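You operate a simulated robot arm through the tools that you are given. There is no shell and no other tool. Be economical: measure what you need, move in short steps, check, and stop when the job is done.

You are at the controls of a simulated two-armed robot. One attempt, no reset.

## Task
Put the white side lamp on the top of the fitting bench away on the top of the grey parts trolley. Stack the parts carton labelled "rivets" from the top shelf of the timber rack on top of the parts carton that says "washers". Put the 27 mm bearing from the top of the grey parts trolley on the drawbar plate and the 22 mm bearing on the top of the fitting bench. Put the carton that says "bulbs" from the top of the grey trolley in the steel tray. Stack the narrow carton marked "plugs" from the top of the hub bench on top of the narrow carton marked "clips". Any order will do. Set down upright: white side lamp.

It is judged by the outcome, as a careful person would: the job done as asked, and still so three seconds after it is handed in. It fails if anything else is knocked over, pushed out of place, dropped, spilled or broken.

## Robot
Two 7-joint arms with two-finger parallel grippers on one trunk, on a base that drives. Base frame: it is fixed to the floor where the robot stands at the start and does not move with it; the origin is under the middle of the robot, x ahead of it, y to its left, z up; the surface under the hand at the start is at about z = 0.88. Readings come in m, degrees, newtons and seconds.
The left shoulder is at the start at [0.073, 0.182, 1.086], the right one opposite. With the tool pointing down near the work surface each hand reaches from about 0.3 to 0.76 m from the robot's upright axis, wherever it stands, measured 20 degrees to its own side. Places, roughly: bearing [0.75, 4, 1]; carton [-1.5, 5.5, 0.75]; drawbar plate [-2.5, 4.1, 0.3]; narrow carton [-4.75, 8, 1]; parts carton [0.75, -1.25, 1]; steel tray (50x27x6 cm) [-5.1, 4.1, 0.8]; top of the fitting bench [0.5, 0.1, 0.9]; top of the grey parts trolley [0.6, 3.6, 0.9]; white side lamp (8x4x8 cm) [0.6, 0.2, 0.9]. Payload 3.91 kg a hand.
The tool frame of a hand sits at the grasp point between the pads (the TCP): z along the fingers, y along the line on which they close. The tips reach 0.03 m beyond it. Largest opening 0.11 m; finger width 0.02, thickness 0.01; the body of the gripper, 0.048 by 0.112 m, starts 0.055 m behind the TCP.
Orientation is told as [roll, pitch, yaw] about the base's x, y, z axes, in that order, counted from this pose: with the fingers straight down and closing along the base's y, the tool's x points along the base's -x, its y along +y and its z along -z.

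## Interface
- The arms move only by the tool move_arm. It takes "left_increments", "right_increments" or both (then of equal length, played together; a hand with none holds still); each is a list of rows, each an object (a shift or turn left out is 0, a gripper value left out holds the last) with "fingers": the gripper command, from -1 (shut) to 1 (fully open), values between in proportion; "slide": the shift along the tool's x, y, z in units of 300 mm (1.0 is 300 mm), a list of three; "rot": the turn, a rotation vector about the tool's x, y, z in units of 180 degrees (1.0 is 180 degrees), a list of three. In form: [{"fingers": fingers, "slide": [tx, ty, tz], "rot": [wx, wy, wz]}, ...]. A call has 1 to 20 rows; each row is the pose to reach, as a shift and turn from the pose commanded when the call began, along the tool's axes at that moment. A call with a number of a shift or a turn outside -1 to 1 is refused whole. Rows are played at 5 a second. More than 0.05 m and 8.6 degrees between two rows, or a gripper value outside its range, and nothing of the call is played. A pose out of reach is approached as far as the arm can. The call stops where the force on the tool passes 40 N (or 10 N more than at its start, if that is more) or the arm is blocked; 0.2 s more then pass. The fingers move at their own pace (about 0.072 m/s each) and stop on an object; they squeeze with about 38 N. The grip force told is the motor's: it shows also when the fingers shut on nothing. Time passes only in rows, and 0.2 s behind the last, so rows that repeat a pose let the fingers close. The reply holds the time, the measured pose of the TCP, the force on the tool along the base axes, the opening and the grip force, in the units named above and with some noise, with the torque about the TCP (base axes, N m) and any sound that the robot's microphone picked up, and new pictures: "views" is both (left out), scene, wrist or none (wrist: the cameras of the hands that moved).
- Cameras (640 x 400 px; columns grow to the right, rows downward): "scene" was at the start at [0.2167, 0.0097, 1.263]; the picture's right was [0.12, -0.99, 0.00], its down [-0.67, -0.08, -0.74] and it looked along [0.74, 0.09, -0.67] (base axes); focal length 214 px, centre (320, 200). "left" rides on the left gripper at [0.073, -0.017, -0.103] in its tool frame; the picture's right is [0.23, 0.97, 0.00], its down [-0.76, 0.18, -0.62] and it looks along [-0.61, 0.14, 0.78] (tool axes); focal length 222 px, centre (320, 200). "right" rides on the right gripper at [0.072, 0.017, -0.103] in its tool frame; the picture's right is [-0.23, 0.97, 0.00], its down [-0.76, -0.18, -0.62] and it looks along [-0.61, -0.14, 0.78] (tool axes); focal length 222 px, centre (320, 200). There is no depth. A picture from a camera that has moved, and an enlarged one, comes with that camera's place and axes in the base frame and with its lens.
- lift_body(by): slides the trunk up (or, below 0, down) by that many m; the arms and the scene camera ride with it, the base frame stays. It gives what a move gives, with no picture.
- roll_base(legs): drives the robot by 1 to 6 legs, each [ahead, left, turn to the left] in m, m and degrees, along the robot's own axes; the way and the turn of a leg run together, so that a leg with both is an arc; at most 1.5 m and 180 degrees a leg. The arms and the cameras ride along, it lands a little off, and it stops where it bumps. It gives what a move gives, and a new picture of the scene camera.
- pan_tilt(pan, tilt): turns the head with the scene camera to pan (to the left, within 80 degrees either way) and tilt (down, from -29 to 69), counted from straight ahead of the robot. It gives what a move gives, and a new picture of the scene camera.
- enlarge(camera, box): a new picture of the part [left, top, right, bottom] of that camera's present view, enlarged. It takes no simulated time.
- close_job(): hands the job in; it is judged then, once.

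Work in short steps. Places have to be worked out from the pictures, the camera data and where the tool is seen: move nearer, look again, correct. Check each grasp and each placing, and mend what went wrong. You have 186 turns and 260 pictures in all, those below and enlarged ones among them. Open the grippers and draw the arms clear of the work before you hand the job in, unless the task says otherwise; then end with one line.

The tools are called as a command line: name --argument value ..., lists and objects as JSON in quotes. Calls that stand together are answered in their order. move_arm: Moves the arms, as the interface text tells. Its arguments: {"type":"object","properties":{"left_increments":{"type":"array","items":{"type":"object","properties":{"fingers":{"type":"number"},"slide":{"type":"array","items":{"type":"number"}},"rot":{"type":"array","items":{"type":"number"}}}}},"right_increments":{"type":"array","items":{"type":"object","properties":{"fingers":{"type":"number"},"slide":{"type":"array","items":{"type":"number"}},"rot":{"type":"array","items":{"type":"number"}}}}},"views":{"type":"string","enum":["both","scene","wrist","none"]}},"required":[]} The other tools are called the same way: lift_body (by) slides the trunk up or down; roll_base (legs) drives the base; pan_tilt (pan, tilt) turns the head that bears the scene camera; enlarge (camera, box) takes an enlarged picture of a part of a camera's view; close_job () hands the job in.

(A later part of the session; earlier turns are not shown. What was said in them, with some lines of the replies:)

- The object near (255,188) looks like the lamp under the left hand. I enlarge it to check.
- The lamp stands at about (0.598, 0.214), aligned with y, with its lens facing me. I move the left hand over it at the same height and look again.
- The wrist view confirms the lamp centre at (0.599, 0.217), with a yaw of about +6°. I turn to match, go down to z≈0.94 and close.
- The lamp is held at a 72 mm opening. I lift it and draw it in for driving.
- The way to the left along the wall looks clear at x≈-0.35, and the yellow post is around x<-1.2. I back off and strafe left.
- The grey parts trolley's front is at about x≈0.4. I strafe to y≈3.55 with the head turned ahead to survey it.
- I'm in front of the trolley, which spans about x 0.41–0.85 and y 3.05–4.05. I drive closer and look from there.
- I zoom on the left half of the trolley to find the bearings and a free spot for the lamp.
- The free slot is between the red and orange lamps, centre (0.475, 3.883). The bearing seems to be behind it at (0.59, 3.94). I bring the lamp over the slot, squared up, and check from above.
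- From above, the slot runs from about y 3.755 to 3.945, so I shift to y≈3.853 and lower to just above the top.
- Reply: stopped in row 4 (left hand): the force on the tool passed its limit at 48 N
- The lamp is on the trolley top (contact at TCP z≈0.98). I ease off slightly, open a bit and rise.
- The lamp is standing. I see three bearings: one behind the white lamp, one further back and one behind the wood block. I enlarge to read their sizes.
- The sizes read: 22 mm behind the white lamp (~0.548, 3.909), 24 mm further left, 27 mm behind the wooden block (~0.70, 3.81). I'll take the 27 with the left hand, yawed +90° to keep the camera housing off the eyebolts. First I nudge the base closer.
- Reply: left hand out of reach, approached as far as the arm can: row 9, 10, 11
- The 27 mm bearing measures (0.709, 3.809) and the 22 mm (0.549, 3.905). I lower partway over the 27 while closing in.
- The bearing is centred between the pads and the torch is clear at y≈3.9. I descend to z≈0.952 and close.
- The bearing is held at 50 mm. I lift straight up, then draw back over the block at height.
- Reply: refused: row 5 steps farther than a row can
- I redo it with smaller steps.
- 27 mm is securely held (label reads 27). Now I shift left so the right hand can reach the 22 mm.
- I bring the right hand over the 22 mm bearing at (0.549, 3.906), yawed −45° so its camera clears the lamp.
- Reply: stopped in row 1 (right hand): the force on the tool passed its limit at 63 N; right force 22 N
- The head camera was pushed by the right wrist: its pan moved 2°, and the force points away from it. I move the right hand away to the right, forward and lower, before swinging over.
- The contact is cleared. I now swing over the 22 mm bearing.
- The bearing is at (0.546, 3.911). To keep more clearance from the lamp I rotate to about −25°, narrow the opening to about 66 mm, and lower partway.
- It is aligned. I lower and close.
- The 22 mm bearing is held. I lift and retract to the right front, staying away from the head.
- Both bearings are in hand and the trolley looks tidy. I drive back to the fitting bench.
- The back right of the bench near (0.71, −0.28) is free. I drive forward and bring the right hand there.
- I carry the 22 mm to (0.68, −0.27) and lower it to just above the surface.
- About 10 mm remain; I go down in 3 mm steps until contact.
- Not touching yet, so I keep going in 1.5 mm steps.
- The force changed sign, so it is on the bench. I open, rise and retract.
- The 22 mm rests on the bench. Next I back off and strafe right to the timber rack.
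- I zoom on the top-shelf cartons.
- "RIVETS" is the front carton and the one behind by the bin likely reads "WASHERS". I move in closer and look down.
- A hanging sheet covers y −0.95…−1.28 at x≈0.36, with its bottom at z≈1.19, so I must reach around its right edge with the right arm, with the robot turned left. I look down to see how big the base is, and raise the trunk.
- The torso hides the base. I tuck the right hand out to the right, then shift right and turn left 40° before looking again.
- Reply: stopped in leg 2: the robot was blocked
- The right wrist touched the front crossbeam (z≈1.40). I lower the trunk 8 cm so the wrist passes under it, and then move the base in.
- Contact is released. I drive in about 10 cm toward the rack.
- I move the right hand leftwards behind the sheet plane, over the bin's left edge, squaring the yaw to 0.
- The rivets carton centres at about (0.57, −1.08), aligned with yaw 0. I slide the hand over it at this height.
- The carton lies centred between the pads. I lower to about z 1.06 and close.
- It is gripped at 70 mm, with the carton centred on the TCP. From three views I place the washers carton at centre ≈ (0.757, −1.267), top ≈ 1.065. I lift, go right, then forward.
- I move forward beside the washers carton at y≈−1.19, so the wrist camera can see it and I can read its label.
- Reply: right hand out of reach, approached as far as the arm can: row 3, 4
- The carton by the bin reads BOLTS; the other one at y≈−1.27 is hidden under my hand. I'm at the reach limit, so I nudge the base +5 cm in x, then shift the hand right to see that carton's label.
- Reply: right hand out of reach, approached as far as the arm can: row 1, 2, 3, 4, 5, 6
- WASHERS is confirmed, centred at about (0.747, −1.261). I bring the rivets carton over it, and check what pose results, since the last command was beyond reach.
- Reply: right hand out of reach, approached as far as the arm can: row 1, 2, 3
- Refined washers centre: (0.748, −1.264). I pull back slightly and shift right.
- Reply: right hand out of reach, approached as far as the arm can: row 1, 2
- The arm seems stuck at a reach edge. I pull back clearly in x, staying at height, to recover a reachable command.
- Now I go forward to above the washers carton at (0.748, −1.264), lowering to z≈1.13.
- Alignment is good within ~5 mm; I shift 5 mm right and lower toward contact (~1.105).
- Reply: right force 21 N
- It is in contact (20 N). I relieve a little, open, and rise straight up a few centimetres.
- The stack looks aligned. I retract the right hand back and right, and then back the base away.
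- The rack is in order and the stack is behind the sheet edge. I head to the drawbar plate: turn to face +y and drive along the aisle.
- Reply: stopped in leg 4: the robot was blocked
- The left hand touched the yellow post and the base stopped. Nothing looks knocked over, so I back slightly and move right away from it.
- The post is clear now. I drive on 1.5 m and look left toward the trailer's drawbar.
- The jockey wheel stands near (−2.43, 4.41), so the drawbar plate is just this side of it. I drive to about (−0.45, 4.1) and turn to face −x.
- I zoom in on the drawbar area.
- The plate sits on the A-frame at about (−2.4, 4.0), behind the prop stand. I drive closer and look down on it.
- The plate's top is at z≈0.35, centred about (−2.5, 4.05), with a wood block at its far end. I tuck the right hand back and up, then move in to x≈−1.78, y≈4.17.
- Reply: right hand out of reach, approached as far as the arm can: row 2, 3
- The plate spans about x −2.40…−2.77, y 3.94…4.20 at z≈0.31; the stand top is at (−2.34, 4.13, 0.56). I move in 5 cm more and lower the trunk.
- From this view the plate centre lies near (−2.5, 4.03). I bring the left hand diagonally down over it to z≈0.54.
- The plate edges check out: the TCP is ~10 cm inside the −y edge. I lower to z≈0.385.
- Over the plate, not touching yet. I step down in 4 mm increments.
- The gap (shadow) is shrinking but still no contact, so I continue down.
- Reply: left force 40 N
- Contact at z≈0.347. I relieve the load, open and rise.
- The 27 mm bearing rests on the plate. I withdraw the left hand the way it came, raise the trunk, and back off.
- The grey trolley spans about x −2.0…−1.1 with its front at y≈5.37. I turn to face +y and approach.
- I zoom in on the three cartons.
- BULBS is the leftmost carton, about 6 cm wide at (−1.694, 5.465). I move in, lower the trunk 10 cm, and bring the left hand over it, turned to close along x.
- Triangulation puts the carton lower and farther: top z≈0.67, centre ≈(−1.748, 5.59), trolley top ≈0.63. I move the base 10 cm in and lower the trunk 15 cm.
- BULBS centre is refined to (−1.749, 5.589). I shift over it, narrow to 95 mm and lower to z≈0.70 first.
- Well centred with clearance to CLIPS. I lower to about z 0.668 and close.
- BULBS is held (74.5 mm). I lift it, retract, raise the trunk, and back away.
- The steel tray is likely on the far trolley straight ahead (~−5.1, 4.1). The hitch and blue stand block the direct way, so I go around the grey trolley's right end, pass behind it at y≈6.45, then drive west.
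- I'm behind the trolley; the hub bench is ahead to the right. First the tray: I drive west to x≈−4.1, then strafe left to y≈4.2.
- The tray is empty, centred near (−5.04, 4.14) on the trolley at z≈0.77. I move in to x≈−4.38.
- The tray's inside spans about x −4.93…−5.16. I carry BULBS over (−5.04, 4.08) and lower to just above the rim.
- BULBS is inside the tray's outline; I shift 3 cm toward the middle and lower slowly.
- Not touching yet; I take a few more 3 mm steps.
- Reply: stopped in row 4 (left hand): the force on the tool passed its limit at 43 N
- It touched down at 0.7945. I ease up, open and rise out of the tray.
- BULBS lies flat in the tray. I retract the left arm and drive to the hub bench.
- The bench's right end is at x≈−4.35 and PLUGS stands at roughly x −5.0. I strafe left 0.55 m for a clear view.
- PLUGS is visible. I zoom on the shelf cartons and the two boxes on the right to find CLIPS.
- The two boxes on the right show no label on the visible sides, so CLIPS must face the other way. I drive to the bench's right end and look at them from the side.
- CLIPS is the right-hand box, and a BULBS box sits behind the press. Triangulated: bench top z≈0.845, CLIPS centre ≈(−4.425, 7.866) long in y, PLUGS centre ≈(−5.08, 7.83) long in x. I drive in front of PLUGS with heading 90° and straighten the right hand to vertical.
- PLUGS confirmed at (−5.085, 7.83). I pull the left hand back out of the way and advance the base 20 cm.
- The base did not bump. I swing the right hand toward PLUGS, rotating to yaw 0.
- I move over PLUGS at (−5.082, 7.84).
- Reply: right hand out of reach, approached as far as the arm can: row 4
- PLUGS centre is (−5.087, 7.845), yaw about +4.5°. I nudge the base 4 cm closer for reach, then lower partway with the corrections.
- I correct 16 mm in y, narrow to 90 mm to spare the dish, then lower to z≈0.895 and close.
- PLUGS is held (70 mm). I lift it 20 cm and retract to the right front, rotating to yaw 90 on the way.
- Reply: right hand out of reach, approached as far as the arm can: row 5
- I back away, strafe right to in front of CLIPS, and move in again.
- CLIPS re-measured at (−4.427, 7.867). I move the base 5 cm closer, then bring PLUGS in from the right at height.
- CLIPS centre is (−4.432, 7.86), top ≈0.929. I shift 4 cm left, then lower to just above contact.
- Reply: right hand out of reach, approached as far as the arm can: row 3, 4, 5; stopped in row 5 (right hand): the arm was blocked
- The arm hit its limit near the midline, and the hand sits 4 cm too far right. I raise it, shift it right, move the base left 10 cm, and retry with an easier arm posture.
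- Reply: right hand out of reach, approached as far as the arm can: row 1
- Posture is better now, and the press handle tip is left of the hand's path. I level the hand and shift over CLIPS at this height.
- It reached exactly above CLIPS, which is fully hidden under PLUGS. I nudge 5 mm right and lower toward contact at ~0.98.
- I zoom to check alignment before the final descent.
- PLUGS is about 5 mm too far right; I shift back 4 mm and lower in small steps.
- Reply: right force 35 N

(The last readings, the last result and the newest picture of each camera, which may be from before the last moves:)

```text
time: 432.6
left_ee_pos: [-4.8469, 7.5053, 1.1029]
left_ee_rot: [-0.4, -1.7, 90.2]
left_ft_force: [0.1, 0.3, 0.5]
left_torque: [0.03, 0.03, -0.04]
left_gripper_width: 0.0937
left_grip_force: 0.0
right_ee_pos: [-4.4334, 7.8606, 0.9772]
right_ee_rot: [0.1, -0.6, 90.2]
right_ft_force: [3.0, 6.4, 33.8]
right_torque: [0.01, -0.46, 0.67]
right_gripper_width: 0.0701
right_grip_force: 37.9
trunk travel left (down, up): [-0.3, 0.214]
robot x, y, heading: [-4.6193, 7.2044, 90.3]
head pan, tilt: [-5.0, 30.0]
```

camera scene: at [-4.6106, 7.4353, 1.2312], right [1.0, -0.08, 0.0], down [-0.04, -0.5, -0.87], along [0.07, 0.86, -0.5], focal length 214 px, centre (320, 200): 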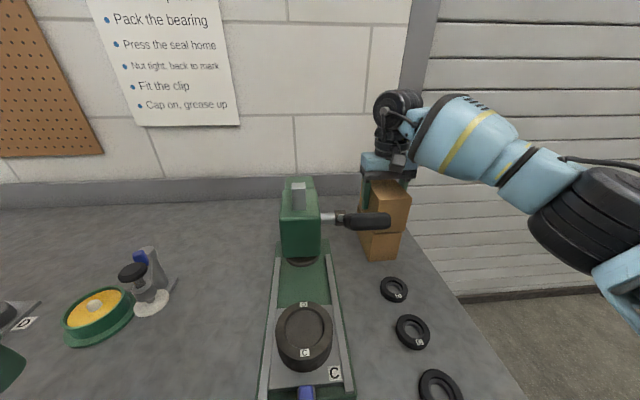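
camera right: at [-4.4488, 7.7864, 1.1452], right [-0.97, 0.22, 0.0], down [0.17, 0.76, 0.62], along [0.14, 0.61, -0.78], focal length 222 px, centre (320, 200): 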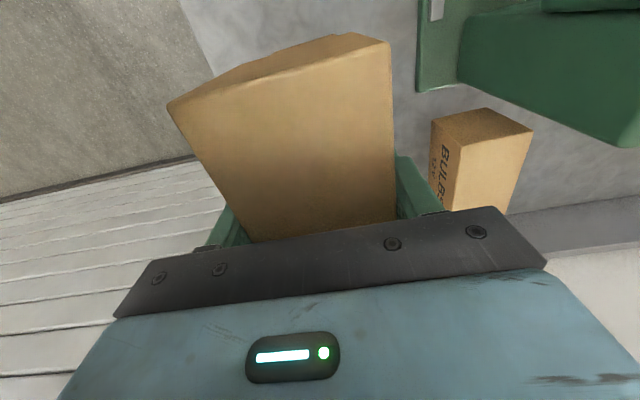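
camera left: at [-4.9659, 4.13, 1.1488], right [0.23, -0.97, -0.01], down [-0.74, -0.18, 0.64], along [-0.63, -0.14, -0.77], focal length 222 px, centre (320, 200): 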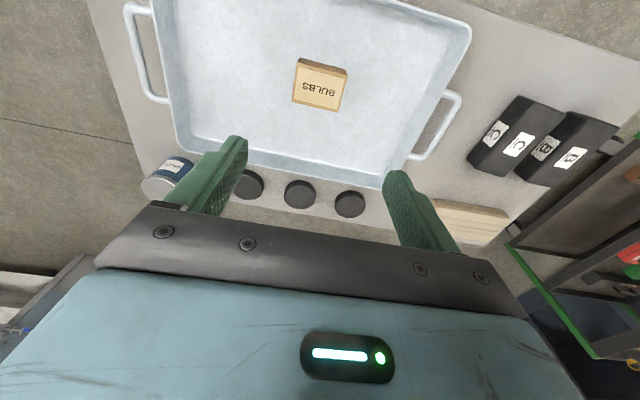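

Firm contact at 0.977. I relieve it, open and rise.

move_arm --right_increments '[{"slide": [0, 0, -0.018]}, {"fingers": 0.4, "slide": [0, 0, -0.018]}, {"fingers": 0.6, "slide": [0, 0, -0.018]}, {"fingers": 0.6, "slide": [0, 0, -0.018]}, {"slide": [0, 0, -0.1]}, {"slide": [0, 0, -0.22]}, {"slide": [0, 0, -0.3]}]'

```text
time: 434.2
left_ee_pos: [-4.8462, 7.5059, 1.104]
left_ee_rot: [-0.4, -1.6, 90.1]
left_ft_force: [-0.4, -0.6, -0.4]
left_torque: [0.01, -0.01, -0.01]
left_gripper_width: 0.0936
left_grip_force: 0.1
right_ee_pos: [-4.4353, 7.8613, 1.0599]
right_ee_rot: [-0.1, 0.1, 90.3]
right_ft_force: [1.3, 0.3, 0.5]
right_torque: [-0.01, -0.02, 0.0]
right_gripper_width: 0.0882
right_grip_force: 0.2
trunk travel left (down, up): [-0.3, 0.214]
robot x, y, heading: [-4.6175, 7.2, 90.1]
head pan, tilt: [-5.0, 30.0]
camera scene: at [-4.6109, 7.4349, 1.2313], right [1.0, -0.08, 0.0], down [-0.04, -0.5, -0.87], along [0.07, 0.86, -0.5], focal length 214 px, centre (320, 200)
camera right: at [-4.4502, 7.788, 1.1639], right [-0.97, 0.22, 0.0], down [0.17, 0.76, 0.62], along [0.14, 0.61, -0.78], focal length 222 px, centre (320, 200)
```

scene: 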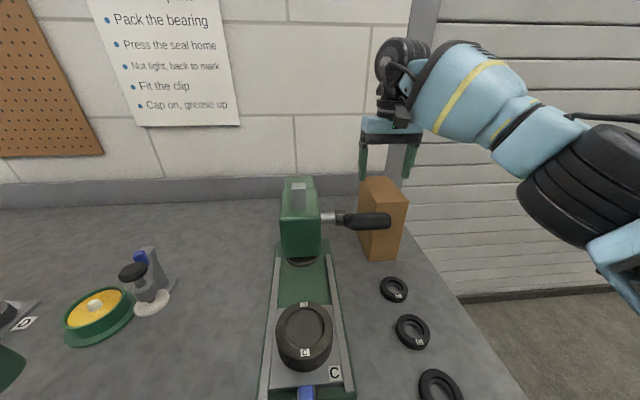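
right: 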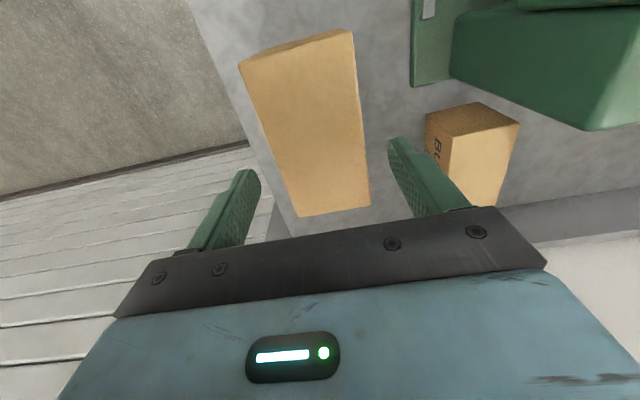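

The stack is well aligned. I rise a little more, withdraw the hand right and back, and then back the base off.

move_arm --right_increments '[{"slide": [0, 0, -0.06]}, {"slide": [0.08, -0.08, -0.08]}, {"slide": [0.18, -0.18, -0.08]}, {"slide": [0.3, -0.28, -0.08]}, {"slide": [0.42, -0.36, -0.08]}, {"slide": [0.55, -0.4, -0.08]}, {"slide": [0.7, -0.4, -0.08]}]' --views "none"

roll_base --legs '[[-0.5, 0, 0]]'

enlarge --camera "scene" --box '[250, 100, 450, 240]'

```text
time: 435.8
left_ee_pos: [-4.8455, 7.5071, 1.1036]
left_ee_rot: [-0.4, -1.8, 90.1]
left_ft_force: [-0.6, 0.2, 0.1]
left_torque: [0.01, 0.02, 0.01]
left_gripper_width: 0.0938
left_grip_force: 0.0
right_ee_pos: [-4.3124, 7.6516, 1.0841]
right_ee_rot: [0.0, 0.0, 90.3]
right_ft_force: [0.3, -0.1, 0.7]
right_torque: [-0.02, -0.02, 0.01]
right_gripper_width: 0.0879
right_grip_force: 0.0
trunk travel left (down, up): [-0.3, 0.214]
robot x, y, heading: [-4.6227, 7.2019, 90.0]
head pan, tilt: [-5.0, 30.0]
```

```text
time: 438.8
left_ee_pos: [-4.8438, 6.997, 1.1024]
left_ee_rot: [-0.4, -1.7, 89.9]
left_ft_force: [-0.4, 0.1, -0.1]
left_torque: [0.0, -0.02, -0.02]
left_gripper_width: 0.0939
left_grip_force: 0.0
right_ee_pos: [-4.3107, 7.1403, 1.0839]
right_ee_rot: [-0.1, 0.0, 90.0]
right_ft_force: [-0.2, -0.1, -0.2]
right_torque: [0.04, 0.06, 0.01]
right_gripper_width: 0.0882
right_grip_force: 0.0
trunk travel left (down, up): [-0.3, 0.214]
robot x, y, heading: [-4.6188, 6.6883, 90.1]
head pan, tilt: [-5.0, 30.0]
camera scene: at [-4.6095, 6.9241, 1.2313], right [1.0, -0.09, 0.0], down [-0.04, -0.5, -0.87], along [0.08, 0.86, -0.5], focal length 214 px, centre (320, 200)
```

scene: 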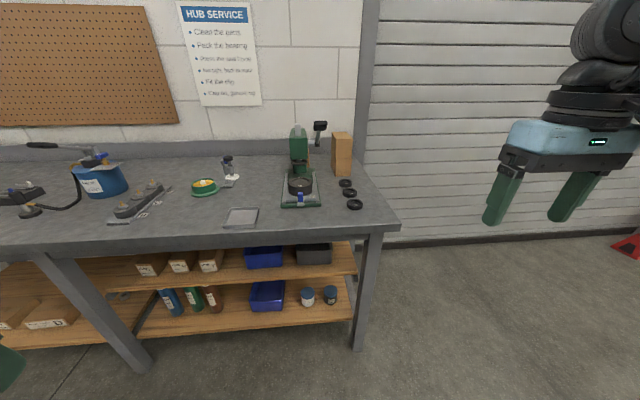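

```text
2.86 times, centred on (350, 170) of scene
camera zoom: at [-4.6095, 6.9241, 1.2313], right [1.0, -0.09, 0.0], down [-0.04, -0.5, -0.87], along [0.08, 0.86, -0.5], focal length 613 px, centre (234, 286)
```

zoom: 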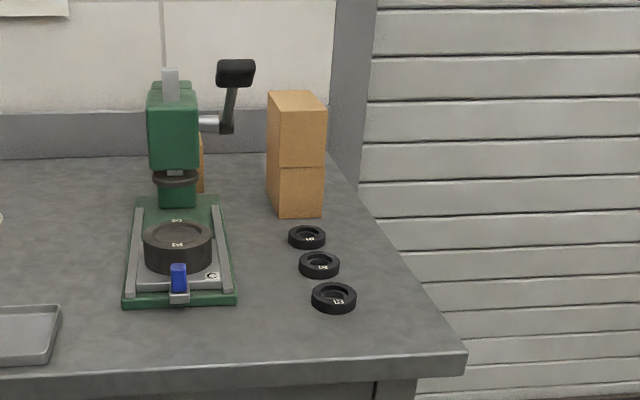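

Every placement has been checked and both arms are clear. I open the grippers fully and hand in.

move_arm --left_increments '[{"fingers": 1}, {"fingers": 1}]' --right_increments '[{"fingers": 1}, {"fingers": 1}]' --views "none"

close_job

```text
time: 439.4
left_ee_pos: [-4.8449, 6.9972, 1.1022]
left_ee_rot: [-0.5, -1.5, 89.8]
left_ft_force: [-1.0, -0.2, -0.5]
left_torque: [0.0, -0.02, -0.01]
left_gripper_width: 0.1101
left_grip_force: 0.2
right_ee_pos: [-4.3105, 7.1419, 1.084]
right_ee_rot: [0.1, 0.0, 90.0]
right_ft_force: [-0.5, 0.4, 0.2]
right_torque: [0.0, 0.01, -0.02]
right_gripper_width: 0.1101
right_grip_force: 0.1
trunk travel left (down, up): [-0.3, 0.214]
robot x, y, heading: [-4.623, 6.691, 90.1]
head pan, tilt: [-5.0, 30.0]
```

```text
The job is handed in.
```

All six placements are done and handed in; along the way an arm touched the timber rack's crossbeam and the yellow post once each, and I saw nothing knocked over or out of place.
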